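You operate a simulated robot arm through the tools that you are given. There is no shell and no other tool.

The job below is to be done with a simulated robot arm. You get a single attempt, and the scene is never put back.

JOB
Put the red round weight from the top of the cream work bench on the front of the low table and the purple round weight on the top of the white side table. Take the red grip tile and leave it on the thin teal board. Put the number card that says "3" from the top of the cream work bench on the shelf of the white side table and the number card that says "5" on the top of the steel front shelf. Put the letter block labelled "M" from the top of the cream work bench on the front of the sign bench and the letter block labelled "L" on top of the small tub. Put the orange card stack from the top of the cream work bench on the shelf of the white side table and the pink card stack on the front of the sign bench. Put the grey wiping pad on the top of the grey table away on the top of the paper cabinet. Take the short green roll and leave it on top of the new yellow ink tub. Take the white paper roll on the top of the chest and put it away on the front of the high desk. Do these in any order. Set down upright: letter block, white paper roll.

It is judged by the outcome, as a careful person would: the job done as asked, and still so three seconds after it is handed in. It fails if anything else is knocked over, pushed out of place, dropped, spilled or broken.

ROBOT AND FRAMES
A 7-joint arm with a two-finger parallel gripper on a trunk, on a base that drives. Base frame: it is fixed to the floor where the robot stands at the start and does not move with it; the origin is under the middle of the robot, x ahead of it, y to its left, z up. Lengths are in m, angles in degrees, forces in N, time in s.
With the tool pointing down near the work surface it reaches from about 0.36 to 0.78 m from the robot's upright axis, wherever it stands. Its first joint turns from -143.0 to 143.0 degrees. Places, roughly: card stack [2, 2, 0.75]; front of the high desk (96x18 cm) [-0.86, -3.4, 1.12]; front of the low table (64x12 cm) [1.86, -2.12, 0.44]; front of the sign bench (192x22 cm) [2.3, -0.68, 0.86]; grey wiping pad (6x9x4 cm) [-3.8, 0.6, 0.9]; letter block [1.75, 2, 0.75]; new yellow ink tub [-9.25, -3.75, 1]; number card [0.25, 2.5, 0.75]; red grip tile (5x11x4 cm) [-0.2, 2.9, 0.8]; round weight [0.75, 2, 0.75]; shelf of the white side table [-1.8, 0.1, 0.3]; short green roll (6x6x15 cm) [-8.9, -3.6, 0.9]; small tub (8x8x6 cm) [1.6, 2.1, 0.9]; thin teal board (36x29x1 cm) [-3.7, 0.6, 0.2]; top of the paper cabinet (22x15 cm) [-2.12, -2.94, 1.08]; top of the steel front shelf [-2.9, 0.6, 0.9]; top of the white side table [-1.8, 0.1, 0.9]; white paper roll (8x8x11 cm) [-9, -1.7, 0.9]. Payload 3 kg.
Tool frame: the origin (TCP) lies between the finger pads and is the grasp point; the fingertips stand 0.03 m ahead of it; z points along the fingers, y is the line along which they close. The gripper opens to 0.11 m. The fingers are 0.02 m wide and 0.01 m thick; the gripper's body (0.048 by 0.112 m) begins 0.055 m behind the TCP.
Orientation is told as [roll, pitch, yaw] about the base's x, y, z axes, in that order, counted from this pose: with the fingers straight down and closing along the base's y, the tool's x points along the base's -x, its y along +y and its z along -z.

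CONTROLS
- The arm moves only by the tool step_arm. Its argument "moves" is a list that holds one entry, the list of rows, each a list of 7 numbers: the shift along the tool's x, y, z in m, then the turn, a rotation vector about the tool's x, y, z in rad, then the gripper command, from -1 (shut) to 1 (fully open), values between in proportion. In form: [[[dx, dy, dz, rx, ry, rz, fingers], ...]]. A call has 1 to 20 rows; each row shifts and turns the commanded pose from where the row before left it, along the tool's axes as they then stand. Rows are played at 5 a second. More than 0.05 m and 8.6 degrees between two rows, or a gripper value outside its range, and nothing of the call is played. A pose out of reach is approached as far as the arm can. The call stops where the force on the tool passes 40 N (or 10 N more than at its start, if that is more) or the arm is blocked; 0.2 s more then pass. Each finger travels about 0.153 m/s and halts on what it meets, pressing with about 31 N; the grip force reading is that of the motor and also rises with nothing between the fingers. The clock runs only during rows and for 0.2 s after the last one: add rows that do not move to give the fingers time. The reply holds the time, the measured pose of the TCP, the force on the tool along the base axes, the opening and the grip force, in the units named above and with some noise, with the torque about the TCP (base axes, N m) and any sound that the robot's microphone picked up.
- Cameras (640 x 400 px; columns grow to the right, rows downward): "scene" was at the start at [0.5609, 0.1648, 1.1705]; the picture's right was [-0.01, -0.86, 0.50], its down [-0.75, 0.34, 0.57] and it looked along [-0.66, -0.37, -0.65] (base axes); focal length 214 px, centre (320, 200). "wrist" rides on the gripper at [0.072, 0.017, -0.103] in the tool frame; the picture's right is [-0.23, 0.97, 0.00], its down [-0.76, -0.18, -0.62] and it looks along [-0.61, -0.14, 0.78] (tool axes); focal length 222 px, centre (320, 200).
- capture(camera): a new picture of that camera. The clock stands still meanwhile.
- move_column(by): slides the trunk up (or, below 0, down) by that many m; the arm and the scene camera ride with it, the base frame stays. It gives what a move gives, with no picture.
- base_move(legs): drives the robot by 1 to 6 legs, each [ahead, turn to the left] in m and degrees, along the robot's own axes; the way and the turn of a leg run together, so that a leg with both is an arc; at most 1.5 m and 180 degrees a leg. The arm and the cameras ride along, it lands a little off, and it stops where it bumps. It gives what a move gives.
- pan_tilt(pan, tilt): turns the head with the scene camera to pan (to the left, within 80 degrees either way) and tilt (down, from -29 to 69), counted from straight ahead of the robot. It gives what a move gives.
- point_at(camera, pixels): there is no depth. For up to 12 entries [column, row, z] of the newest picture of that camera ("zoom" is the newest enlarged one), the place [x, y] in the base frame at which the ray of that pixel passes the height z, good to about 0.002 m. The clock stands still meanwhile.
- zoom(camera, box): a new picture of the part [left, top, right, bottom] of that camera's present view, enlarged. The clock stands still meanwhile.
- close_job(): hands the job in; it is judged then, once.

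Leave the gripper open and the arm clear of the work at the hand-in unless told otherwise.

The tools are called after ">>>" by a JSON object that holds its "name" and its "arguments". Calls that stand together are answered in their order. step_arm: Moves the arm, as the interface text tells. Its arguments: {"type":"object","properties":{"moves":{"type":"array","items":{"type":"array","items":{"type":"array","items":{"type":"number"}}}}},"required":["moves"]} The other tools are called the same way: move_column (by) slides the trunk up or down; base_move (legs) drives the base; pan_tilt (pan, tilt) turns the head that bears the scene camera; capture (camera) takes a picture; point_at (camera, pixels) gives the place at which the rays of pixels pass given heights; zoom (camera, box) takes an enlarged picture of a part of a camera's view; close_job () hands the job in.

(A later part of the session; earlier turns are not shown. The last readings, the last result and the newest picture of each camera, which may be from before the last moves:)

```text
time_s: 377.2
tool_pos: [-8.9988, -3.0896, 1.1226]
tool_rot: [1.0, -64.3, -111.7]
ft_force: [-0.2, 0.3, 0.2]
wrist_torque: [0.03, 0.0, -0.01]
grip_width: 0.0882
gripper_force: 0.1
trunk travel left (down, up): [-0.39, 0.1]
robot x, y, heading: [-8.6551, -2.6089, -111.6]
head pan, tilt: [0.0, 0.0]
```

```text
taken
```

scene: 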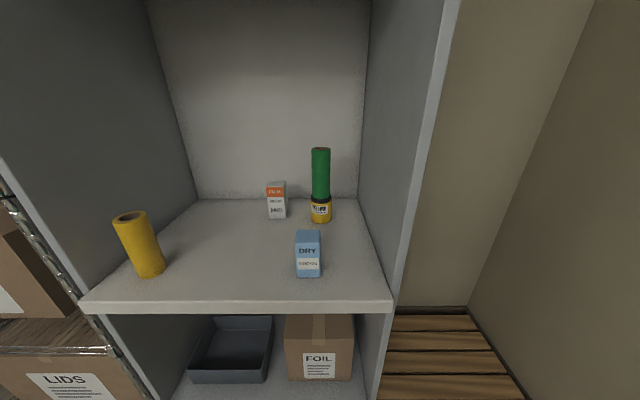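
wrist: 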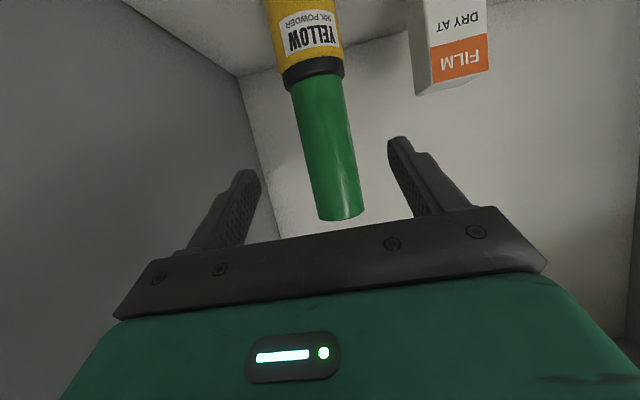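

Everything on the shelf is in order. Next is the white paper roll on the chest. I'll back away diagonally to about (-8.2,-2.0), then turn to face the chest at heading 159°.

>>> {"name": "base_move", "arguments": {"legs": [[0, -16], [-0.74, 0], [0, -36], [0, -37]]}}

>>> {"name": "capture", "arguments": {"camera": "scene"}}

```text
time_s: 385.6
tool_pos: [-8.7001, -1.7044, 1.1236]
tool_rot: [1.3, -64.3, 161.9]
ft_force: [0.6, 0.5, -1.4]
wrist_torque: [-0.05, 0.07, 0.06]
grip_width: 0.0881
gripper_force: 0.0
trunk travel left (down, up): [-0.39, 0.1]
robot x, y, heading: [-8.2131, -2.0565, 161.2]
head pan, tilt: [0.0, 0.0]
stopped in leg 4: the robot was blocked; the commanded pose is now the measured one
```

```text
taken
```

scene: 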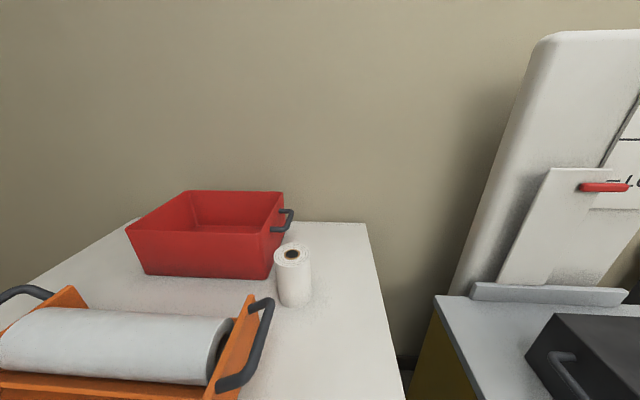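

The white roll is at (292,275), with the red tray's handle just behind-left of it and the orange dispenser's handle in front-left. I'll measure these.

>>> {"name": "point_at", "arguments": {"camera": "scene", "pixels": [[291, 252, 0.965], [295, 303, 0.855], [278, 293, 0.855], [312, 293, 0.855], [293, 213, 0.96], [272, 300, 0.95], [267, 277, 0.855], [365, 224, 0.855], [404, 398, 0.855], [250, 380, 0.9]]}}

>>> {"name": "zoom", "arguments": {"camera": "scene", "box": [200, 180, 360, 340]}}

>>> {"name": "capture", "arguments": {"camera": "wrist"}}

```text
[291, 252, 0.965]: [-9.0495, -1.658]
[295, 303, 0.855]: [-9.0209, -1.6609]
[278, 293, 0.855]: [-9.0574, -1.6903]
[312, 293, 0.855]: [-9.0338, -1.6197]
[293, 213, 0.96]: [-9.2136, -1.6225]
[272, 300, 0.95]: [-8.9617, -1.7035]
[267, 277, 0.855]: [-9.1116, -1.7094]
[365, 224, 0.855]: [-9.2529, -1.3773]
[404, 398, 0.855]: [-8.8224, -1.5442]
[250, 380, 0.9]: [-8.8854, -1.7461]
```

```text
2.50 times, centred on (280, 260) of scene
```

zoom: 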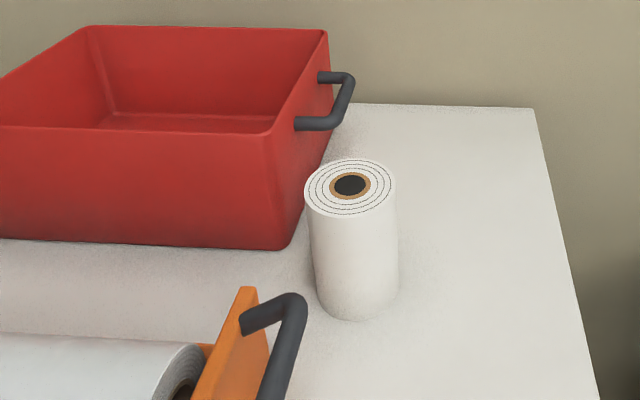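

```text
taken
```

wrist: 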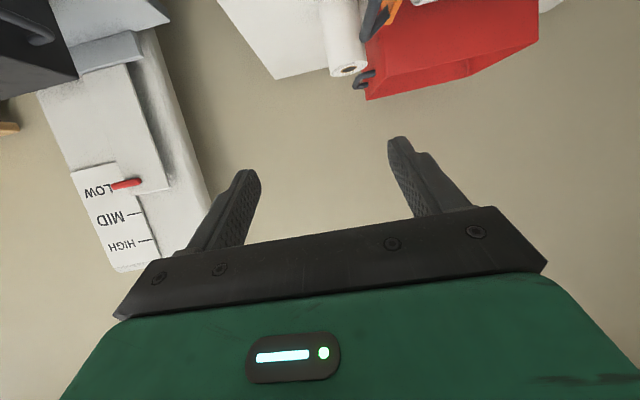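

The roll centre is at about (-9.053,-1.655), top at z 0.965. Because of the tray handle behind-left and the dispenser handle in front-left, I'll grip from above with the fingers closing front-to-back and the camera head on the free right side. First I bring the tool to vertical.

>>> {"name": "step_arm", "arguments": {"moves": [[[0, 0, 0, 0, 0.14, 0, 1], [0, 0, 0, 0, 0.14, 0, 1], [0, 0, 0, 0, 0.14, 0, 1], [0, 0, 0, 0, 0.14, 0, 1], [0, 0, 0, 0, 0.14, 0, 1], [0, 0, 0, 0, 0.14, 0, 1], [0, 0, 0, 0, 0.14, 0, 1], [0, 0, 0, 0, 0.14, 0, 1], [0, 0, 0, 0, 0, 0, 1]]]}}

>>> {"name": "step_arm", "arguments": {"moves": [[[0, 0, 0, 0, 0, 0.14, 1], [0, 0, 0, 0, 0, 0.14, 1], [0, 0, 0, 0, 0, 0.14, 1], [0, 0, 0, 0, 0, 0.14, 1], [0, 0, 0, 0, 0, 0.14, 1], [0, 0, 0, 0, 0, 0.14, 1], [0, 0, 0, 0, 0, 0.14, 1], [0, 0, 0, 0, 0, 0.14, 1], [0, 0, 0, 0, 0, 0.14, 1], [0, 0, 0, 0, 0, 0.14, 1], [0, 0, 0, 0, 0, 0.14, 1], [0, 0, 0, 0, 0, 0.08, 1], [0, 0, 0, 0, 0, 0, 1]]]}}

```text
time_s: 387.6
tool_pos: [-8.6996, -1.7052, 1.1226]
tool_rot: [0.4, 0.0, 162.9]
ft_force: [-0.2, -0.5, 0.0]
wrist_torque: [-0.01, -0.01, -0.01]
grip_width: 0.11
gripper_force: 0.0
trunk travel left (down, up): [-0.39, 0.1]
robot x, y, heading: [-8.2115, -2.0586, 161.3]
head pan, tilt: [0.0, 0.0]
```

```text
time_s: 390.4
tool_pos: [-8.701, -1.7039, 1.1246]
tool_rot: [0.1, 0.5, 70.0]
ft_force: [0.5, -0.1, -0.5]
wrist_torque: [0.0, -0.02, 0.01]
grip_width: 0.1098
gripper_force: 0.0
trunk travel left (down, up): [-0.39, 0.1]
robot x, y, heading: [-8.2143, -2.0581, 161.2]
head pan, tilt: [0.0, 0.0]
```

The tool is vertical at yaw 70°. I'll turn 3° right and drive forward 0.24 m, with the fingers well above everything on the chest.

>>> {"name": "base_move", "arguments": {"legs": [[0, -3], [0.24, 0]]}}

>>> {"name": "pan_tilt", "arguments": {"pan": 0, "tilt": 25}}

>>> {"name": "capture", "arguments": {"camera": "scene"}}

>>> {"name": "capture", "arguments": {"camera": "wrist"}}

```text
time_s: 392.6
tool_pos: [-8.901, -1.5874, 1.123]
tool_rot: [0.0, 0.5, 66.7]
ft_force: [-0.6, 0.1, 0.4]
wrist_torque: [0.0, 0.03, 0.0]
grip_width: 0.1101
gripper_force: 0.0
trunk travel left (down, up): [-0.39, 0.1]
robot x, y, heading: [-8.4345, -1.967, 157.8]
head pan, tilt: [0.0, 0.0]
```

```text
time_s: 393.4
tool_pos: [-8.8998, -1.5871, 1.1246]
tool_rot: [0.1, 0.4, 66.8]
ft_force: [-0.2, 1.0, -0.1]
wrist_torque: [0.04, -0.03, -0.04]
grip_width: 0.1098
gripper_force: 0.1
trunk travel left (down, up): [-0.39, 0.1]
robot x, y, heading: [-8.4314, -1.965, 158.1]
head pan, tilt: [0.0, 25.0]
```

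```text
taken
```

scene: 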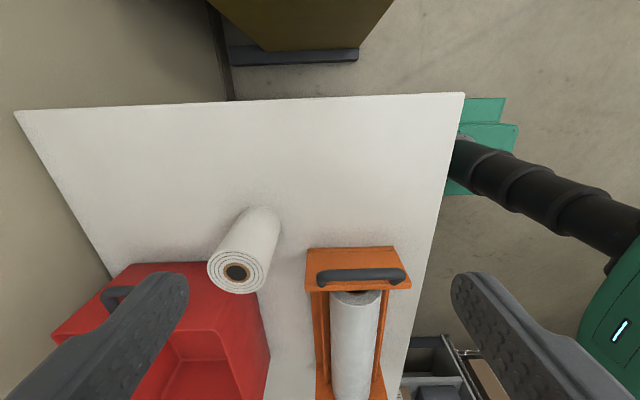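

```text
taken
```

wrist: 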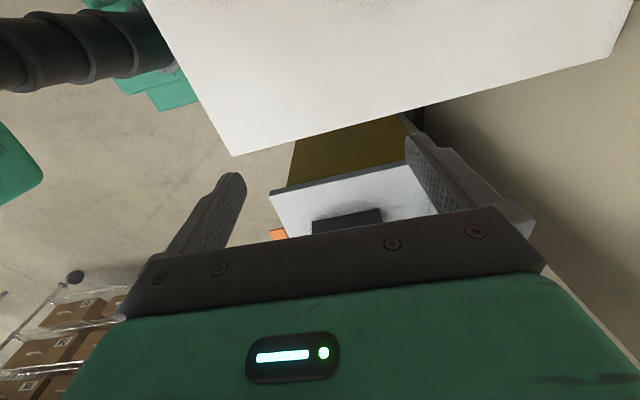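

From above, the roll's top face is at (237,272), the red tray at lower left, and the orange dispenser's handle at (360,275). I'll measure.

>>> {"name": "point_at", "arguments": {"camera": "scene", "pixels": [[237, 272, 0.965], [237, 272, 0.95], [262, 222, 0.855], [360, 275, 0.95], [268, 330, 0.97], [205, 265, 0.97], [120, 295, 0.95], [320, 280, 0.95]]}}

>>> {"name": "zoom", "arguments": {"camera": "scene", "box": [90, 180, 330, 340]}}

```text
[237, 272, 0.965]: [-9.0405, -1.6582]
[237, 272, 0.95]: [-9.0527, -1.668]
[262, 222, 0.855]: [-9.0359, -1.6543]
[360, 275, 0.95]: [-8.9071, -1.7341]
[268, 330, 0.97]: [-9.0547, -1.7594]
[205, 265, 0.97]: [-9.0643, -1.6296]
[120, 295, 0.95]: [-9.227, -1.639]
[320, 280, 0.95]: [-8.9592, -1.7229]
```

```text
2.50 times, centred on (210, 260) of scene
```

zoom: 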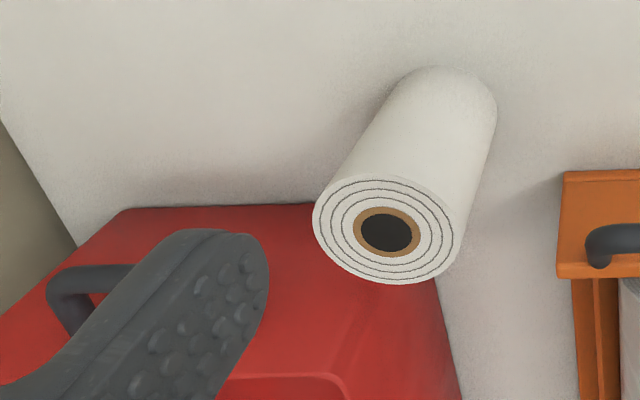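

The roll centre is confirmed at (-9.040,-1.656). I'll move over it at the present height and then check before descending.

>>> {"name": "step_arm", "arguments": {"moves": [[[0.0297, 0.0254, 0, 0, 0, 0, 1], [0.0297, 0.0254, 0, 0, 0, 0, 1], [0.0297, 0.0254, 0, 0, 0, 0, 1], [0.0295, 0.0253, 0, 0, 0, 0, 1], [0, 0, 0.04, 0, 0, 0, 1], [0, 0, 0.03, 0, 0, 0, 1], [0, 0, 0, 0, 0, 0, 1]]]}}

>>> {"name": "pan_tilt", "arguments": {"pan": 0, "tilt": 40}}

>>> {"name": "capture", "arguments": {"camera": "scene"}}

>>> {"name": "capture", "arguments": {"camera": "wrist"}}

```text
time_s: 395.0
tool_pos: [-9.0403, -1.6584, 1.056]
tool_rot: [0.1, 0.3, 66.7]
ft_force: [0.1, 0.1, -0.1]
wrist_torque: [0.01, 0.0, 0.03]
grip_width: 0.1101
gripper_force: 0.0
trunk travel left (down, up): [-0.39, 0.1]
robot x, y, heading: [-8.434, -1.9689, 158.3]
head pan, tilt: [0.0, 25.0]
```

```text
time_s: 395.8
tool_pos: [-9.0399, -1.657, 1.0563]
tool_rot: [0.2, 0.5, 66.7]
ft_force: [-1.2, 0.1, -0.3]
wrist_torque: [0.02, -0.02, 0.02]
grip_width: 0.1103
gripper_force: 0.1
trunk travel left (down, up): [-0.39, 0.1]
robot x, y, heading: [-8.4279, -1.9676, 157.9]
head pan, tilt: [0.0, 40.0]
```

```text
taken
```

scene: 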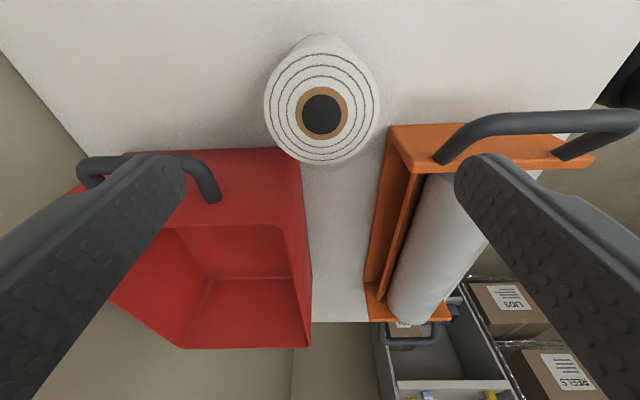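

```text
taken
```

wrist: 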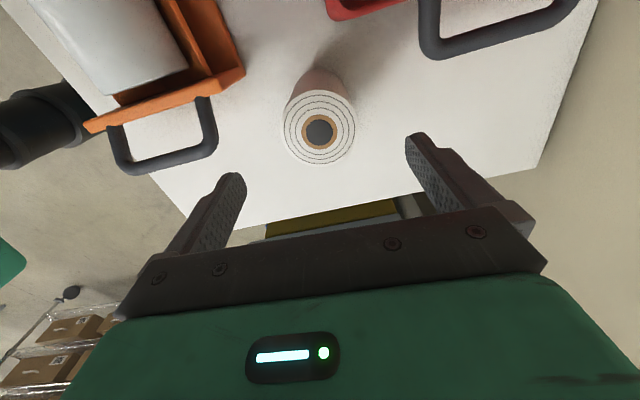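

I need to be sure the fingers miss the two handles. I'll locate the red tray's handle and the orange handle more exactly, using both cameras.

>>> {"name": "point_at", "arguments": {"camera": "scene", "pixels": [[213, 198, 0.94], [213, 198, 0.96], [185, 160, 0.94], [115, 158, 0.94], [440, 158, 0.94], [440, 158, 0.96], [500, 120, 0.94], [293, 150, 0.97], [322, 115, 0.965]]}}

>>> {"name": "point_at", "arguments": {"camera": "wrist", "pixels": [[428, 10, 0.94], [432, 52, 0.94], [432, 52, 0.96], [560, 20, 0.94], [205, 140, 0.94], [205, 140, 0.96], [120, 165, 0.94], [320, 132, 0.965]]}}

```text
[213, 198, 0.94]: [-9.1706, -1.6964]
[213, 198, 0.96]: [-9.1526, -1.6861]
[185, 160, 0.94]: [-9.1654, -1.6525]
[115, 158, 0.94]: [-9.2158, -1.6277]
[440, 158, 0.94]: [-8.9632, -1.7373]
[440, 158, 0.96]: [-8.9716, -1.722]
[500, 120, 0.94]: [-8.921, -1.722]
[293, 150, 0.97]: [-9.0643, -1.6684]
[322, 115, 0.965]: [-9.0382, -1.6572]
```

```text
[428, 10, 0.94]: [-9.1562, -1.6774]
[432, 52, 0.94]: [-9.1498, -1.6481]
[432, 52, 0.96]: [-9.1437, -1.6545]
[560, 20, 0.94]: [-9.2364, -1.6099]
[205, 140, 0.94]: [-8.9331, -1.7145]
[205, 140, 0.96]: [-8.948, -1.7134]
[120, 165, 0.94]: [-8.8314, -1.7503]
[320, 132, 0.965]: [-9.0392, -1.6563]
```

The handles are at least 4 cm from where the fingers will go. I'll descend to TCP z ≈ 0.932 and stop to check.

>>> {"name": "step_arm", "arguments": {"moves": [[[0, 0, 0.035, 0, 0, 0, 1], [0, 0, 0.035, 0, 0, 0, 1], [0, 0, 0.03, 0, 0, 0, 1], [0, 0, 0.024, 0, 0, 0, 1], [0, 0, 0, 0, 0, 0, 1]]]}}

>>> {"name": "capture", "arguments": {"camera": "scene"}}

>>> {"name": "capture", "arguments": {"camera": "wrist"}}

```text
time_s: 397.0
tool_pos: [-9.0427, -1.6563, 0.9304]
tool_rot: [0.1, 0.5, 66.6]
ft_force: [0.4, -0.1, 0.3]
wrist_torque: [-0.02, 0.02, 0.01]
grip_width: 0.11
gripper_force: 0.1
trunk travel left (down, up): [-0.39, 0.1]
robot x, y, heading: [-8.435, -1.9677, 157.8]
head pan, tilt: [0.0, 40.0]
```

```text
taken
```

scene: 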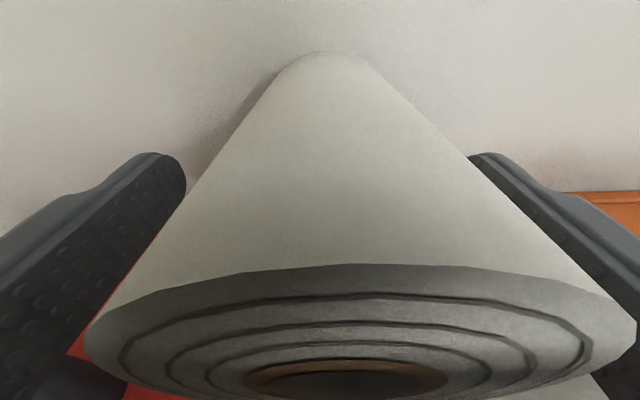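

```text
taken
```

wrist: 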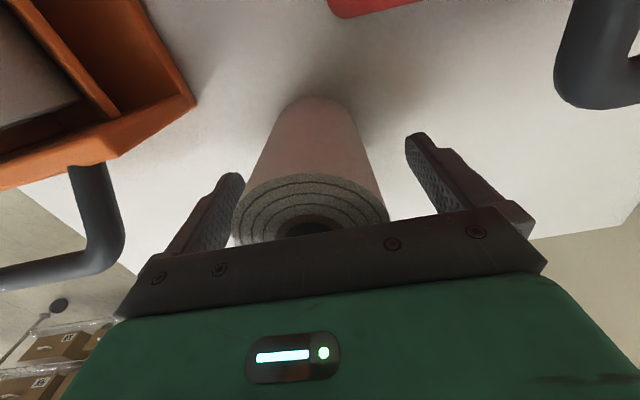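

The fingers straddle the roll cleanly, with its top below the palm. I'll close, then lift with the trunk.

>>> {"name": "step_arm", "arguments": {"moves": [[[0, 0, 0, 0, 0, 0, -1], [0, 0, 0, 0, 0, 0, -1], [0, 0, 0, 0, 0, 0, -1]]]}}

```text
time_s: 397.8
tool_pos: [-9.0415, -1.656, 0.9304]
tool_rot: [0.1, 0.5, 66.8]
ft_force: [-0.4, -0.3, 1.2]
wrist_torque: [-0.03, -0.12, 0.0]
grip_width: 0.0692
gripper_force: 30.6
trunk travel left (down, up): [-0.39, 0.1]
robot x, y, heading: [-8.4306, -1.9679, 158.0]
head pan, tilt: [0.0, 40.0]
```

It's gripped at 0.069. I'll lift straight up.

>>> {"name": "step_arm", "arguments": {"moves": [[[0, 0, -0.01, 0, 0, 0, -1], [0, 0, -0.03, 0, 0, 0, -1], [0, 0, -0.045, 0, 0, 0, -1], [0, 0, -0.045, 0, 0, 0, -1], [0, 0, -0.045, 0, 0, 0, -1], [0, 0, -0.045, 0, 0, 0, -1], [0, 0, 0, 0, 0, 0, -1]]]}}

>>> {"name": "capture", "arguments": {"camera": "wrist"}}

```text
time_s: 399.4
tool_pos: [-9.04, -1.6525, 1.1544]
tool_rot: [0.2, 0.4, 66.7]
ft_force: [0.4, -0.5, -2.3]
wrist_torque: [0.0, 0.01, 0.03]
grip_width: 0.0693
gripper_force: 31.1
trunk travel left (down, up): [-0.39, 0.1]
robot x, y, heading: [-8.4331, -1.9658, 158.2]
head pan, tilt: [0.0, 40.0]
```

```text
taken
```

wrist: 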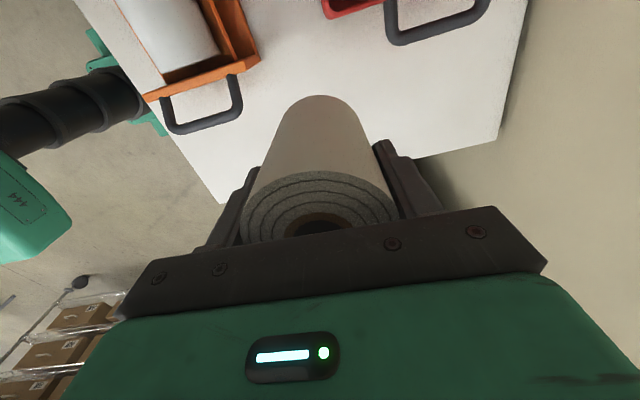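

The roll is up and clear. I'll pull the arm back toward the robot, turn the tool back to face forward, and raise the trunk a bit for the drive.

>>> {"name": "step_arm", "arguments": {"moves": [[[0, -0.045, 0, 0, 0, 0, -1], [0, -0.045, 0, 0, 0, 0, -1], [0, -0.045, 0, 0, 0, 0, -1], [0, -0.04, 0, 0, 0, 0, -1], [0, 0, 0, 0, 0, -0.14, -1], [0, 0, 0, 0, 0, -0.14, -1], [0, 0, 0, 0, 0, -0.14, -1], [0, 0, 0, 0, 0, -0.14, -1], [0, 0, 0, 0, 0, -0.14, -1], [0, 0, 0, 0, 0, -0.14, -1], [0, 0, 0, 0, 0, -0.14, -1], [0, 0, 0, 0, 0, -0.14, -1], [0, 0, 0, 0, 0, -0.14, -1], [0, 0, 0, 0, 0, -0.14, -1], [0, 0, 0, 0, 0, -0.14, -1], [0, 0, 0, 0, 0, 0, -1]]]}}

>>> {"name": "move_column", "arguments": {"by": 0.08}}

>>> {"name": "base_move", "arguments": {"legs": [[-0.4, 0]]}}

```text
time_s: 402.8
tool_pos: [-8.879, -1.7249, 1.1516]
tool_rot: [0.4, -0.1, 155.1]
ft_force: [-0.2, -0.2, -2.7]
wrist_torque: [-0.01, -0.02, -0.02]
grip_width: 0.0693
gripper_force: 30.6
trunk travel left (down, up): [-0.39, 0.1]
robot x, y, heading: [-8.4302, -1.9665, 157.9]
head pan, tilt: [0.0, 40.0]
```

```text
time_s: 404.0
tool_pos: [-8.8792, -1.725, 1.232]
tool_rot: [0.5, -0.1, 155.0]
ft_force: [0.2, 0.2, -1.8]
wrist_torque: [-0.02, 0.0, -0.01]
grip_width: 0.0695
gripper_force: 31.0
trunk travel left (down, up): [-0.47, 0.02]
robot x, y, heading: [-8.4329, -1.9655, 158.0]
head pan, tilt: [0.0, 40.0]
```

```text
time_s: 406.5
tool_pos: [-8.5107, -1.8739, 1.2313]
tool_rot: [0.5, 0.0, 154.9]
ft_force: [-0.2, -0.3, -2.0]
wrist_torque: [0.0, 0.02, -0.03]
grip_width: 0.0693
gripper_force: 31.0
trunk travel left (down, up): [-0.47, 0.02]
robot x, y, heading: [-8.0642, -2.1138, 157.9]
head pan, tilt: [0.0, 40.0]
```

The robot is at (-8.06,-2.11). I know the lane from driving it, so I'll go back through it in reverse with the arm trailing. First to the lane's west mouth at (-6.2,-2.12).

>>> {"name": "base_move", "arguments": {"legs": [[0, 22], [-0.95, 0], [-0.9, 0], [0, -21]]}}

>>> {"name": "pan_tilt", "arguments": {"pan": 0, "tilt": 50}}

>>> {"name": "capture", "arguments": {"camera": "scene"}}

```text
time_s: 418.1
tool_pos: [-6.6587, -1.9079, 1.2318]
tool_rot: [0.5, -0.1, 153.8]
ft_force: [-1.0, -0.9, -2.9]
wrist_torque: [-0.02, -0.03, -0.01]
grip_width: 0.0694
gripper_force: 31.4
trunk travel left (down, up): [-0.47, 0.02]
robot x, y, heading: [-6.2229, -2.1701, 157.0]
head pan, tilt: [0.0, 40.0]
```

```text
time_s: 418.8
tool_pos: [-6.6596, -1.9083, 1.2329]
tool_rot: [0.5, 0.0, 153.7]
ft_force: [-0.5, 0.7, -1.9]
wrist_torque: [-0.01, 0.01, -0.01]
grip_width: 0.0696
gripper_force: 31.1
trunk travel left (down, up): [-0.47, 0.02]
robot x, y, heading: [-6.2186, -2.1714, 157.0]
head pan, tilt: [0.0, 50.0]
```

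```text
taken
```

scene: 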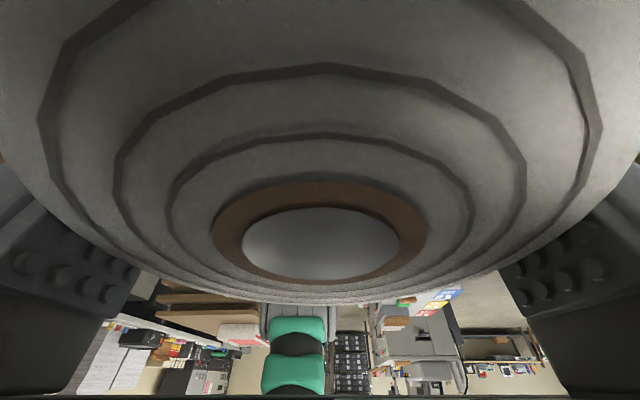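

I'm at offset -4.25 in the lane (centre -4.2) with heading 157°. I'll correct to 160° and reverse through 2.3 m.

>>> {"name": "base_move", "arguments": {"legs": [[0, 3], [-1.1, 0]]}}

```text
time_s: 424.8
tool_pos: [-5.6501, -2.3083, 1.2335]
tool_rot: [0.6, -0.1, 157.7]
ft_force: [0.0, 0.1, -2.2]
wrist_torque: [0.0, 0.02, 0.01]
grip_width: 0.0696
gripper_force: 31.1
trunk travel left (down, up): [-0.47, 0.02]
robot x, y, heading: [-5.2002, -2.5399, 160.8]
head pan, tilt: [0.0, 50.0]
```

Offset -4.23, centred. I'll continue 1.2 m in reverse.

>>> {"name": "base_move", "arguments": {"legs": [[-1.2, 0]]}}

```text
time_s: 430.9
tool_pos: [-4.5205, -2.7043, 1.233]
tool_rot: [0.5, 0.0, 157.0]
ft_force: [-0.1, -0.9, -2.2]
wrist_torque: [0.0, 0.03, 0.01]
grip_width: 0.0694
gripper_force: 30.6
trunk travel left (down, up): [-0.47, 0.02]
robot x, y, heading: [-4.069, -2.9417, 160.1]
head pan, tilt: [0.0, 50.0]
```

I'm through the lane. I'll continue in reverse along my earlier path to (-2.3,-3.73), then on into the desk aisle, raising the arm first.

>>> {"name": "step_arm", "arguments": {"moves": [[[0, 0, -0.04, 0, 0, 0, -1], [0, 0, -0.04, 0, 0, 0, -1], [0, 0, -0.02, 0, 0, 0, -1], [0, 0, 0, 0, 0, 0, -1]]]}}

>>> {"name": "base_move", "arguments": {"legs": [[0, -4.2], [-0.97, 0], [-0.97, 0]]}}

```text
time_s: 431.9
tool_pos: [-4.5206, -2.7054, 1.3355]
tool_rot: [0.5, -0.2, 156.9]
ft_force: [0.5, -0.9, -2.2]
wrist_torque: [0.01, 0.0, 0.01]
grip_width: 0.0694
gripper_force: 30.7
trunk travel left (down, up): [-0.47, 0.02]
robot x, y, heading: [-4.0673, -2.9408, 159.9]
head pan, tilt: [0.0, 50.0]
```

```text
time_s: 442.0
tool_pos: [-2.7533, -3.4913, 1.3367]
tool_rot: [0.5, -0.1, 150.9]
ft_force: [-0.7, 0.7, -3.9]
wrist_torque: [0.01, 0.02, -0.01]
grip_width: 0.0694
gripper_force: 30.6
trunk travel left (down, up): [-0.47, 0.02]
robot x, y, heading: [-2.33, -3.7756, 153.9]
head pan, tilt: [0.0, 50.0]
```

>>> {"name": "base_move", "arguments": {"legs": [[0, 16], [-1.38, 0]]}}

>>> {"name": "pan_tilt", "arguments": {"pan": -70, "tilt": -10}}

>>> {"name": "capture", "arguments": {"camera": "scene"}}

```text
time_s: 449.6
tool_pos: [-1.4921, -3.863, 1.3382]
tool_rot: [0.6, -0.1, 166.0]
ft_force: [-0.7, 0.0, -2.8]
wrist_torque: [0.01, 0.02, 0.02]
grip_width: 0.0693
gripper_force: 30.9
trunk travel left (down, up): [-0.47, 0.02]
robot x, y, heading: [-1.0087, -4.028, 169.0]
head pan, tilt: [0.0, 50.0]
```

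```text
time_s: 451.0
tool_pos: [-1.4922, -3.8627, 1.3379]
tool_rot: [0.6, 0.0, 166.2]
ft_force: [-0.3, 0.1, -2.4]
wrist_torque: [0.01, 0.01, 0.01]
grip_width: 0.069
gripper_force: 31.4
trunk travel left (down, up): [-0.47, 0.02]
robot x, y, heading: [-1.0084, -4.0228, 168.8]
head pan, tilt: [-70.0, -10.0]
```

```text
taken
```

scene: 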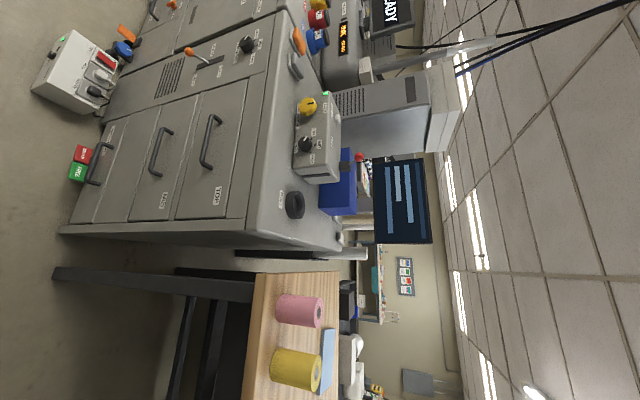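

I'm beside the desk. The pink and yellow rolls stand near its west end, and the grey pad is in place on the cabinet. I'll turn right in steps to face the desk, with the roll's bottom at about 1.26, above everything on the desk's front.

>>> {"name": "base_move", "arguments": {"legs": [[0, -50], [0, -50]]}}

>>> {"name": "pan_tilt", "arguments": {"pan": 0, "tilt": -25}}

>>> {"name": "capture", "arguments": {"camera": "scene"}}

```text
time_s: 456.0
tool_pos: [-0.7531, -3.5871, 1.3381]
tool_rot: [0.5, -0.1, 64.7]
ft_force: [1.7, -0.6, -2.2]
wrist_torque: [0.05, 0.08, -0.01]
grip_width: 0.0694
gripper_force: 30.8
trunk travel left (down, up): [-0.47, 0.02]
robot x, y, heading: [-1.0743, -3.9995, 68.1]
head pan, tilt: [-70.0, -10.0]
```

```text
time_s: 457.4
tool_pos: [-0.7537, -3.5869, 1.3378]
tool_rot: [0.5, -0.1, 64.7]
ft_force: [0.1, 0.0, -2.4]
wrist_torque: [0.0, 0.01, 0.04]
grip_width: 0.0693
gripper_force: 30.7
trunk travel left (down, up): [-0.47, 0.02]
robot x, y, heading: [-1.0711, -4.0053, 68.1]
head pan, tilt: [0.0, -25.0]
```

```text
taken
```

scene: 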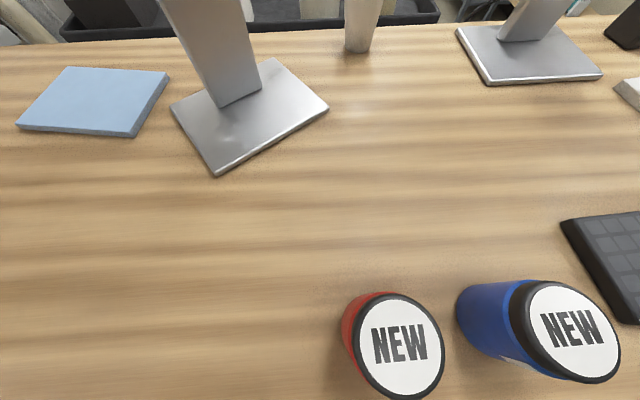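

On the desk front I see the red and blue NEW tubs at the lower right and free wood to the left. I'll look more steeply down at the front edge.

>>> {"name": "pan_tilt", "arguments": {"pan": 20, "tilt": -5}}

>>> {"name": "capture", "arguments": {"camera": "scene"}}

>>> {"name": "capture", "arguments": {"camera": "wrist"}}

```text
time_s: 458.3
tool_pos: [-0.7536, -3.5871, 1.3373]
tool_rot: [0.4, 0.0, 64.7]
ft_force: [0.0, 0.3, -2.2]
wrist_torque: [0.02, 0.0, -0.01]
grip_width: 0.0691
gripper_force: 31.3
trunk travel left (down, up): [-0.47, 0.02]
robot x, y, heading: [-1.0744, -4.0027, 67.9]
head pan, tilt: [20.0, -5.0]
```

```text
taken
```

scene: 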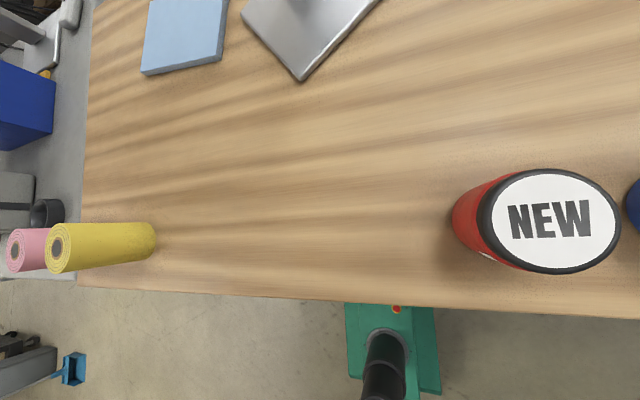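

```text
taken
```

wrist: 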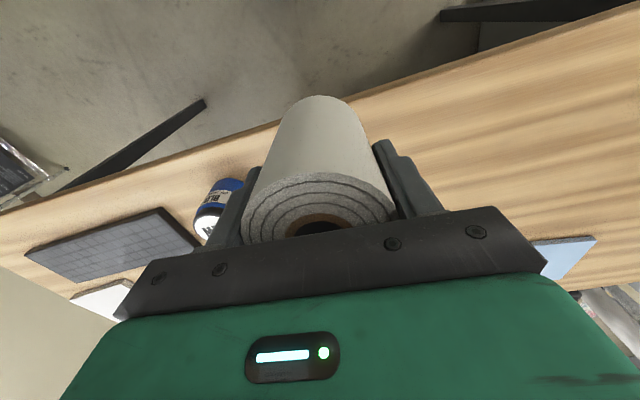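

The front strip between the yellow roll (105,248) and the red tub (490,230) is free. I'll measure a spot at about (300,240).

>>> {"name": "point_at", "arguments": {"camera": "scene", "pixels": [[300, 240, 1.12], [300, 297, 1.12], [330, 235, 1.12], [460, 235, 1.12], [150, 250, 1.12], [80, 285, 1.12], [640, 318, 1.12]]}}

```text
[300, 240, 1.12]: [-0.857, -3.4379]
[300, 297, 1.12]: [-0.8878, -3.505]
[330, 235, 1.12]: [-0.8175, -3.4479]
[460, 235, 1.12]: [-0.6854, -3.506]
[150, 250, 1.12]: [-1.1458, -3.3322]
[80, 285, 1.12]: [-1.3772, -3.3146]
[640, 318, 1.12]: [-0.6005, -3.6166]
```

Target (-0.855,-3.415), about 9.5 cm inside the front edge. I'll move over it and descend to about 1.24.

>>> {"name": "step_arm", "arguments": {"moves": [[[-0.0225, 0.033, 0, 0, 0, 0, -1], [-0.0225, 0.033, 0, 0, 0, 0, -1], [-0.0225, 0.033, 0, 0, 0, 0, -1], [-0.0225, 0.033, 0, 0, 0, 0, -1], [-0.0223, 0.0332, 0, 0, 0, 0, -1], [0, 0, 0.04, 0, 0, 0, -1], [0, 0, 0.035, 0, 0, 0, -1], [0, 0, 0.025, 0, 0, 0, -1], [0, 0, 0, 0, 0, 0, -1]]]}}

>>> {"name": "capture", "arguments": {"camera": "wrist"}}

>>> {"name": "pan_tilt", "arguments": {"pan": 60, "tilt": 20}}

>>> {"name": "capture", "arguments": {"camera": "scene"}}

```text
time_s: 460.3
tool_pos: [-0.856, -3.4125, 1.236]
tool_rot: [0.5, -0.1, 64.7]
ft_force: [0.7, 0.3, -2.4]
wrist_torque: [-0.01, -0.01, 0.02]
grip_width: 0.069
gripper_force: 31.2
trunk travel left (down, up): [-0.47, 0.02]
robot x, y, heading: [-1.0717, -3.9988, 68.1]
head pan, tilt: [20.0, -5.0]
```

```text
taken
```

wrist: 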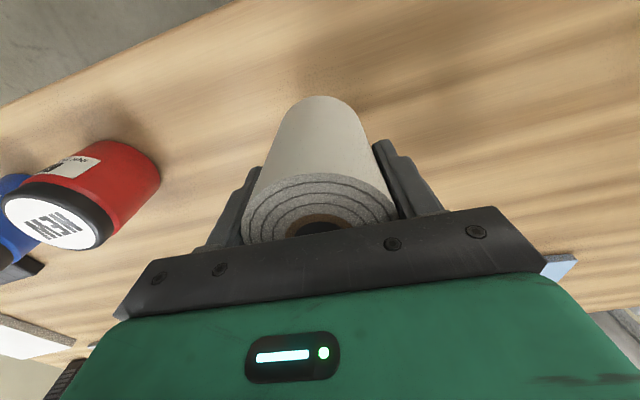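

```text
time_s: 461.4
tool_pos: [-0.8562, -3.4129, 1.237]
tool_rot: [0.5, -0.2, 64.7]
ft_force: [-0.7, -0.1, -3.0]
wrist_torque: [0.01, 0.04, 0.04]
grip_width: 0.0697
gripper_force: 31.3
trunk travel left (down, up): [-0.47, 0.02]
robot x, y, heading: [-1.0697, -4.0034, 67.8]
head pan, tilt: [60.0, 20.0]
```

```text
taken
```

scene: 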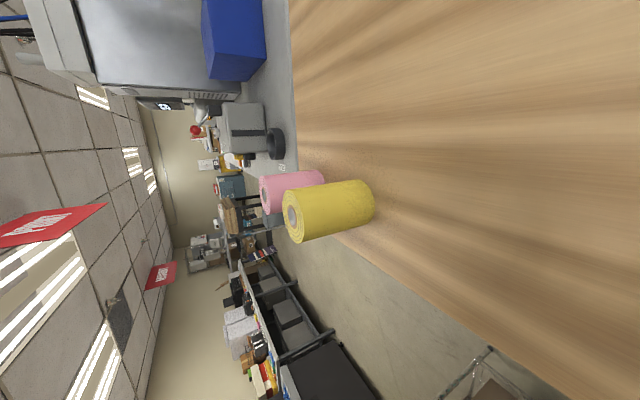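

The spot is clear, with the red tub well to the side. I'll lower gently in small steps.

>>> {"name": "step_arm", "arguments": {"moves": [[[0, 0, 0.01, 0, 0, 0, -1], [0, 0, 0.01, 0, 0, 0, -1], [0, 0, 0.007, 0, 0, 0, -1], [0, 0, 0, 0, 0, 0, -1]]]}}

>>> {"name": "step_arm", "arguments": {"moves": [[[0, 0, 0.003, 0, 0, 0, -1], [0, 0, 0.003, 0, 0, 0, -1], [0, 0, 0, 0, 0, 0, -1]]]}}

```text
time_s: 462.4
tool_pos: [-0.8549, -3.4117, 1.2107]
tool_rot: [0.5, -0.2, 64.7]
ft_force: [0.1, -0.4, -1.4]
wrist_torque: [-0.01, 0.03, -0.01]
grip_width: 0.0692
gripper_force: 30.7
trunk travel left (down, up): [-0.47, 0.02]
robot x, y, heading: [-1.0746, -4.0027, 68.0]
head pan, tilt: [60.0, 20.0]
```

```text
time_s: 463.1
tool_pos: [-0.855, -3.4135, 1.207]
tool_rot: [0.5, -0.1, 64.7]
ft_force: [-0.7, 1.0, -2.7]
wrist_torque: [0.02, -0.01, -0.01]
grip_width: 0.0695
gripper_force: 31.0
trunk travel left (down, up): [-0.47, 0.02]
robot x, y, heading: [-1.0706, -4.0047, 68.1]
head pan, tilt: [60.0, 20.0]
```

>>> {"name": "step_arm", "arguments": {"moves": [[[0, 0, 0.003, 0, 0, 0, -1], [0, 0, 0, 0, 0, 0, -1]]]}}

```text
time_s: 463.8
tool_pos: [-0.8553, -3.4136, 1.203]
tool_rot: [0.6, -0.2, 64.6]
ft_force: [0.4, -0.4, -3.1]
wrist_torque: [-0.01, 0.03, -0.04]
grip_width: 0.069
gripper_force: 31.2
trunk travel left (down, up): [-0.47, 0.02]
robot x, y, heading: [-1.0718, -3.9977, 68.3]
head pan, tilt: [60.0, 20.0]
```

>>> {"name": "step_arm", "arguments": {"moves": [[[0, 0, 0.003, 0, 0, 0, -1], [0, 0, 0, 0, 0, 0, -1]]]}}

```text
time_s: 464.4
tool_pos: [-0.8557, -3.4135, 1.2014]
tool_rot: [0.5, -0.2, 64.7]
ft_force: [0.4, 0.2, -1.3]
wrist_torque: [-0.01, 0.02, 0.03]
grip_width: 0.0689
gripper_force: 31.4
trunk travel left (down, up): [-0.47, 0.02]
robot x, y, heading: [-1.0698, -4.0031, 67.9]
head pan, tilt: [60.0, 20.0]
```

>>> {"name": "step_arm", "arguments": {"moves": [[[0, 0, 0.002, 0, 0, 0, -1], [0, 0, 0, 0, 0, 0, -1]]]}}

```text
time_s: 464.9
tool_pos: [-0.857, -3.4122, 1.199]
tool_rot: [0.5, -0.2, 64.7]
ft_force: [0.0, 0.2, -1.4]
wrist_torque: [0.0, 0.01, 0.0]
grip_width: 0.069
gripper_force: 31.5
trunk travel left (down, up): [-0.47, 0.02]
robot x, y, heading: [-1.0737, -4.0033, 68.1]
head pan, tilt: [60.0, 20.0]
```

>>> {"name": "step_arm", "arguments": {"moves": [[[0, 0, 0.003, 0, 0, 0, -1], [0, 0, 0, 0, 0, 0, -1]]]}}

```text
time_s: 465.6
tool_pos: [-0.8573, -3.4137, 1.195]
tool_rot: [0.5, -0.1, 64.7]
ft_force: [0.8, 0.1, -1.9]
wrist_torque: [0.03, 0.0, -0.02]
grip_width: 0.0691
gripper_force: 30.8
trunk travel left (down, up): [-0.47, 0.02]
robot x, y, heading: [-1.0721, -4.0009, 67.8]
head pan, tilt: [60.0, 20.0]
```

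>>> {"name": "step_arm", "arguments": {"moves": [[[0, 0, 0.003, 0, 0, 0, -1], [0, 0, 0, 0, 0, 0, -1]]]}}

>>> {"name": "capture", "arguments": {"camera": "wrist"}}

```text
time_s: 466.1
tool_pos: [-0.8556, -3.412, 1.1925]
tool_rot: [0.6, -0.2, 64.7]
ft_force: [0.1, 0.4, -3.3]
wrist_torque: [0.01, 0.02, 0.0]
grip_width: 0.0695
gripper_force: 30.8
trunk travel left (down, up): [-0.47, 0.02]
robot x, y, heading: [-1.0717, -4.0016, 67.9]
head pan, tilt: [60.0, 20.0]
```

```text
taken
```

wrist: 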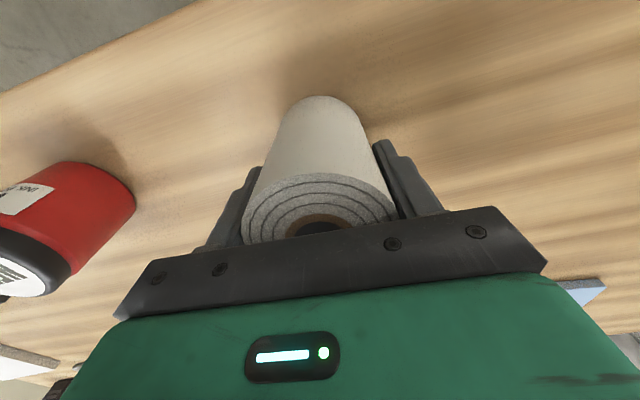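

Still free; the shadow shows a small gap. I'll keep lowering by 3 mm at a time.

>>> {"name": "step_arm", "arguments": {"moves": [[[0, 0, 0.003, 0, 0, 0, -1], [0, 0, 0.003, 0, 0, 0, -1], [0, 0, 0, 0, 0, 0, -1]]]}}

```text
time_s: 466.9
tool_pos: [-0.8557, -3.4138, 1.1869]
tool_rot: [0.5, -0.2, 64.8]
ft_force: [4.3, 6.1, 23.7]
wrist_torque: [-0.28, -0.73, 0.26]
grip_width: 0.0693
gripper_force: 30.9
trunk travel left (down, up): [-0.47, 0.02]
robot x, y, heading: [-1.0717, -4.0028, 68.2]
head pan, tilt: [60.0, 20.0]
```

Contact at about 1.188. I'll ease up 2 mm.

>>> {"name": "step_arm", "arguments": {"moves": [[[0, 0, -0.002, 0, 0, 0, -1], [0, 0, 0, 0, 0, 0, -1]]]}}

```text
time_s: 467.6
tool_pos: [-0.8562, -3.4137, 1.1868]
tool_rot: [0.5, 0.1, 64.6]
ft_force: [2.7, 0.0, 2.8]
wrist_torque: [-0.05, -0.25, -0.01]
grip_width: 0.069
gripper_force: 30.9
trunk travel left (down, up): [-0.47, 0.02]
robot x, y, heading: [-1.0695, -4.0025, 68.1]
head pan, tilt: [60.0, 20.0]
```

The load is now near neutral (2.8 N). I'll open the fingers and rise straight up.

>>> {"name": "step_arm", "arguments": {"moves": [[[0, 0, 0, 0, 0, 0, 0.4], [0, 0, 0, 0, 0, 0, 0.7], [0, 0, 0, 0, 0, 0, 0.9], [0, 0, -0.02, 0, 0, 0, 0.9], [0, 0, -0.04, 0, 0, 0, 0.9], [0, 0, -0.045, 0, 0, 0, 0.9], [0, 0, -0.045, 0, 0, 0, 0.9], [0, 0, 0, 0, 0, 0, 0.9]]]}}

>>> {"name": "capture", "arguments": {"camera": "wrist"}}

>>> {"name": "pan_tilt", "arguments": {"pan": 0, "tilt": 15}}

>>> {"name": "capture", "arguments": {"camera": "scene"}}

```text
time_s: 469.4
tool_pos: [-0.8563, -3.4132, 1.3387]
tool_rot: [0.5, -0.1, 64.7]
ft_force: [0.2, -0.1, 0.4]
wrist_torque: [0.01, 0.03, -0.01]
grip_width: 0.1045
gripper_force: 0.0
trunk travel left (down, up): [-0.47, 0.02]
robot x, y, heading: [-1.0718, -3.9961, 67.9]
head pan, tilt: [60.0, 20.0]
```

```text
taken
```

wrist: 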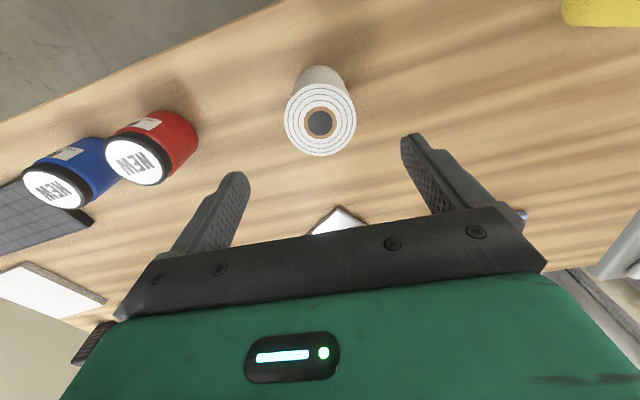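

```text
time_s: 470.6
tool_pos: [-0.8572, -3.4138, 1.3395]
tool_rot: [0.5, 0.0, 64.6]
ft_force: [-0.7, 0.4, 0.0]
wrist_torque: [-0.01, 0.02, 0.0]
grip_width: 0.1046
gripper_force: 0.0
trunk travel left (down, up): [-0.47, 0.02]
robot x, y, heading: [-1.0708, -4.0016, 67.9]
head pan, tilt: [0.0, 15.0]
```

```text
taken
```

scene: 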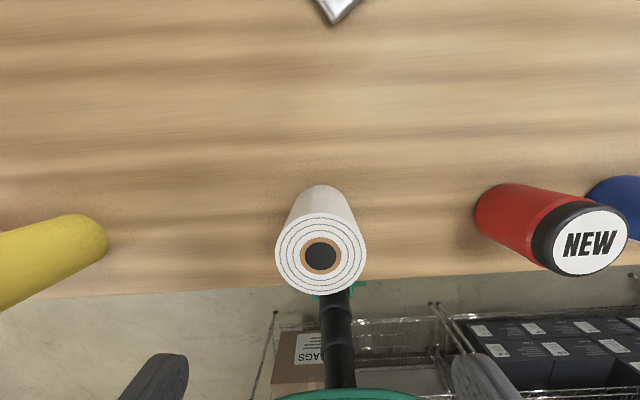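

The white paper roll stands upright on the front of the high desk, done. I'll retract the arm and leave the aisle to the east.

>>> {"name": "step_arm", "arguments": {"moves": [[[0.045, 0, 0, 0, 0, 0, 1], [0.045, 0, 0, 0, 0, 0, 1], [0.045, 0, 0, 0, 0, 0, 1], [0.045, 0, 0, 0, 0, 0, 1], [0.02, 0, 0, 0, 0, 0, 1], [0, 0, 0, 0, 0, 0, 1]]]}}

>>> {"name": "base_move", "arguments": {"legs": [[0, -45], [0, -44], [1.04, 0]]}}

```text
time_s: 472.1
tool_pos: [-0.941, -3.5945, 1.3372]
tool_rot: [0.5, -0.1, 64.6]
ft_force: [-0.1, 0.0, -0.1]
wrist_torque: [-0.03, 0.01, 0.01]
grip_width: 0.1101
gripper_force: 0.0
trunk travel left (down, up): [-0.47, 0.02]
robot x, y, heading: [-1.0706, -3.9991, 68.1]
head pan, tilt: [0.0, 15.0]
```

```text
time_s: 481.6
tool_pos: [0.3309, -4.4525, 1.3373]
tool_rot: [0.4, 0.0, -22.0]
ft_force: [0.0, 0.2, 0.0]
wrist_torque: [-0.03, 0.05, 0.03]
grip_width: 0.1099
gripper_force: 0.1
trunk travel left (down, up): [-0.47, 0.02]
robot x, y, heading: [-0.0856, -4.3462, -18.6]
head pan, tilt: [0.0, 15.0]
```

>>> {"name": "base_move", "arguments": {"legs": [[0, 27.5], [0.49, 0], [0, 60], [1.25, 0]]}}

```text
time_s: 494.5
tool_pos: [0.964, -2.6879, 1.3358]
tool_rot: [0.5, -0.2, 66.4]
ft_force: [0.4, -0.3, -0.4]
wrist_torque: [0.02, 0.01, 0.0]
grip_width: 0.1101
gripper_force: 0.0
trunk travel left (down, up): [-0.47, 0.02]
robot x, y, heading: [0.8502, -3.0988, 69.7]
head pan, tilt: [0.0, 15.0]
```

I'm out of the aisle at (0.85,-3.10). Now back to the work bench: 4 m north to about (1.25,0.9), facing its right half.

>>> {"name": "base_move", "arguments": {"legs": [[0, 14.6], [1.35, 0], [1.35, 0], [1.3, 0], [0, -15]]}}

>>> {"name": "step_arm", "arguments": {"moves": [[[0, 0, 0, 0, -0.14, 0, 1], [0, 0, 0, 0, -0.14, 0, 1], [0, 0, 0.01, 0, -0.14, 0, 1], [0, 0, 0.01, 0, -0.14, 0, 1], [0, 0, 0.02, 0, -0.14, 0, 1], [0, 0, 0.02, 0, -0.14, 0, 1], [0, 0, 0.02, 0, -0.14, 0, 1], [0, 0, 0, 0, 0, 0, 1]]]}}

>>> {"name": "pan_tilt", "arguments": {"pan": 0, "tilt": 0}}

>>> {"name": "capture", "arguments": {"camera": "scene"}}

```text
time_s: 515.3
tool_pos: [1.4949, 1.2192, 1.3381]
tool_rot: [0.4, -0.1, 63.1]
ft_force: [-0.5, 0.2, 0.2]
wrist_torque: [-0.02, -0.04, -0.05]
grip_width: 0.1096
gripper_force: 0.1
trunk travel left (down, up): [-0.47, 0.02]
robot x, y, heading: [1.3481, 0.8185, 66.3]
head pan, tilt: [0.0, 15.0]
```

```text
time_s: 517.1
tool_pos: [1.4924, 1.2916, 1.309]
tool_rot: [3.9, -52.4, 62.4]
ft_force: [-0.1, 0.6, -0.2]
wrist_torque: [0.01, -0.01, 0.01]
grip_width: 0.11
gripper_force: 0.1
out of reach, approached as far as the arm can: row 6, 7
trunk travel left (down, up): [-0.47, 0.02]
robot x, y, heading: [1.3462, 0.8214, 66.6]
head pan, tilt: [0.0, 15.0]
```

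```text
time_s: 517.9
tool_pos: [1.4915, 1.2891, 1.3087]
tool_rot: [3.8, -52.2, 62.3]
ft_force: [0.1, 0.5, -0.4]
wrist_torque: [0.02, -0.01, 0.0]
grip_width: 0.1099
gripper_force: 0.1
trunk travel left (down, up): [-0.47, 0.02]
robot x, y, heading: [1.3491, 0.8199, 66.3]
head pan, tilt: [0.0, 0.0]
```

```text
taken
```

scene: 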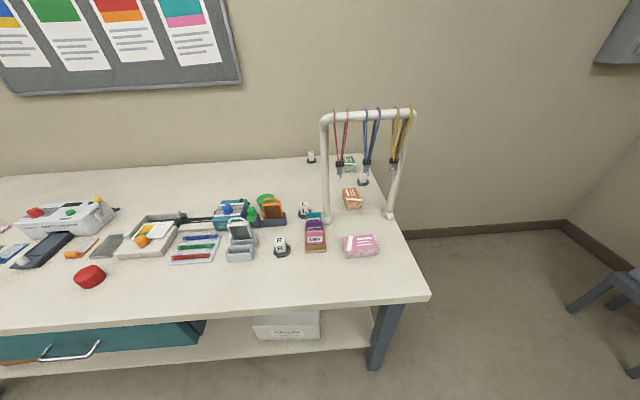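

From here the right half of the bench is visible. I'll zoom in on the letter blocks, card stacks and small tub.

>>> {"name": "zoom", "arguments": {"camera": "scene", "box": [210, 140, 410, 265]}}

>>> {"name": "point_at", "arguments": {"camera": "scene", "pixels": [[281, 252, 0.838], [304, 215, 0.838], [362, 183, 0.838], [311, 161, 0.838], [352, 205, 0.838], [360, 252, 0.838], [240, 257, 0.838], [430, 295, 0.838], [89, 284, 0.838], [390, 216, 0.838], [325, 222, 0.838]]}}

```text
3.20 times, centred on (310, 202) of scene
```

zoom: 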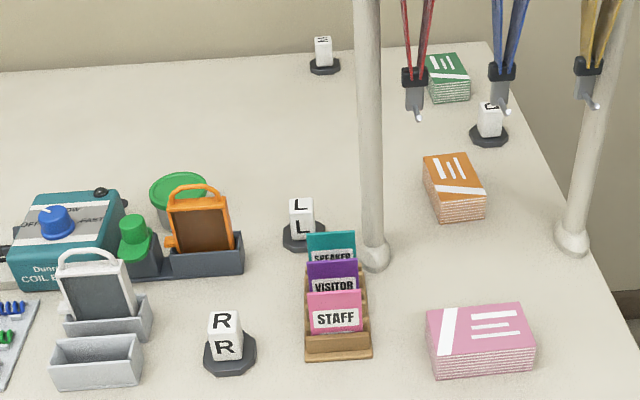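

```text
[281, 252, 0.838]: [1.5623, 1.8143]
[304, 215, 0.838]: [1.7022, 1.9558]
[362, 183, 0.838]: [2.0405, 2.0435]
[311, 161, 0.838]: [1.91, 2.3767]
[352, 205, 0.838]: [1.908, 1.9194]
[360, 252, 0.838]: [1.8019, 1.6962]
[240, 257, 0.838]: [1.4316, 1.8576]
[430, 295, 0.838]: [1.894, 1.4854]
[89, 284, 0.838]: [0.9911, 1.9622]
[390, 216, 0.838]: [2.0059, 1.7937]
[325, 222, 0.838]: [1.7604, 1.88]
```

The "small tub" is probably the round container with the green lid at zoom (180,190), which matches (1.6,2.1). I'll zoom tightly on it and on the two other letter blocks to find the M.

>>> {"name": "zoom", "arguments": {"camera": "scene", "box": [340, 165, 388, 195]}}

>>> {"name": "zoom", "arguments": {"camera": "scene", "box": [290, 143, 338, 173]}}

>>> {"name": "zoom", "arguments": {"camera": "scene", "box": [220, 180, 316, 240]}}

>>> {"name": "point_at", "arguments": {"camera": "scene", "pixels": [[266, 198, 0.9], [266, 198, 0.88], [266, 210, 0.838]]}}

```text
13.33 times, centred on (364, 180) of scene
```

zoom: 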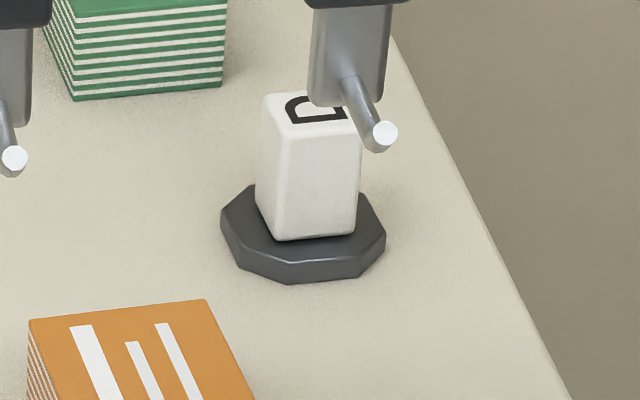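

```text
13.33 times, centred on (314, 158) of scene
```

zoom: 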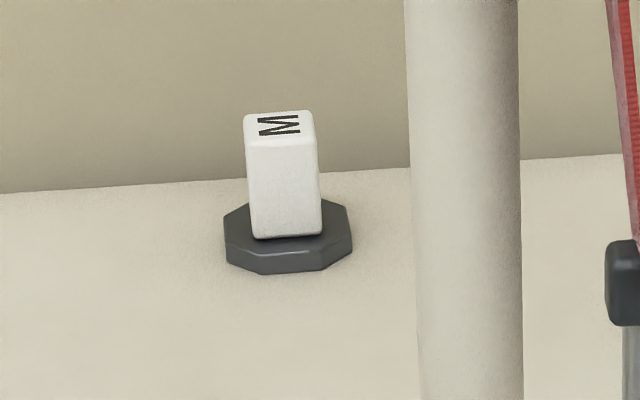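

```text
6.67 times, centred on (268, 210) of scene
```

zoom: 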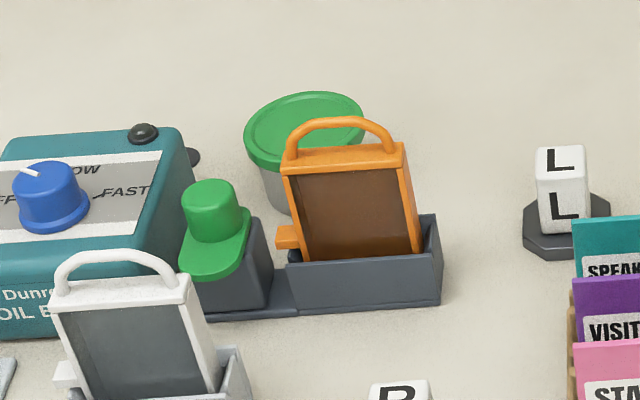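

```text
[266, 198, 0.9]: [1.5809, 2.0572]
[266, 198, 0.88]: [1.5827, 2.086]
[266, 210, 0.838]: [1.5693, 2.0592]
```

M is the far block at about (1.91,2.38), D is the right one, L is at (1.70,1.96), and the small tub with the green lid is at about (1.58,2.08). M is deep on the bench (0.83 m from the front) but only 0.3 m from the right end, so I'd reach it from the bench's right end. I'll check the free floor there.

>>> {"name": "point_at", "arguments": {"camera": "scene", "pixels": [[568, 222, 0.0], [420, 235, 0.0], [500, 228, 0.0], [575, 310, 0.0], [632, 375, 0.0], [375, 370, 0.0], [640, 265, 0.0]]}}

>>> {"name": "pan_tilt", "arguments": {"pan": -50, "tilt": 0}}

>>> {"name": "capture", "arguments": {"camera": "scene"}}

```text
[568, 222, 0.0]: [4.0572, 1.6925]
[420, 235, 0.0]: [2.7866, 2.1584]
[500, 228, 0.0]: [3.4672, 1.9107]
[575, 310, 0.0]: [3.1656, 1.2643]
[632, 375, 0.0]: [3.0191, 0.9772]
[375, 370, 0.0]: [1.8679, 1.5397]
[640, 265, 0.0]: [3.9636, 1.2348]
```

```text
time_s: 519.1
tool_pos: [1.4901, 1.2915, 1.31]
tool_rot: [3.9, -52.2, 62.4]
ft_force: [-0.2, 0.8, 0.2]
wrist_torque: [-0.03, 0.01, 0.03]
grip_width: 0.1104
gripper_force: 0.1
trunk travel left (down, up): [-0.47, 0.02]
robot x, y, heading: [1.3487, 0.8181, 66.3]
head pan, tilt: [-50.0, 0.0]
```

```text
taken
```

scene: 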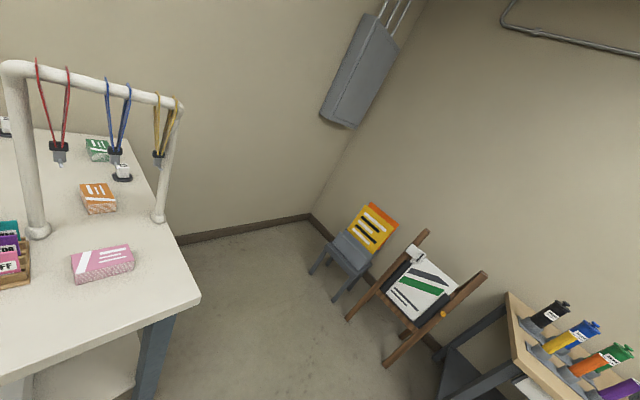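

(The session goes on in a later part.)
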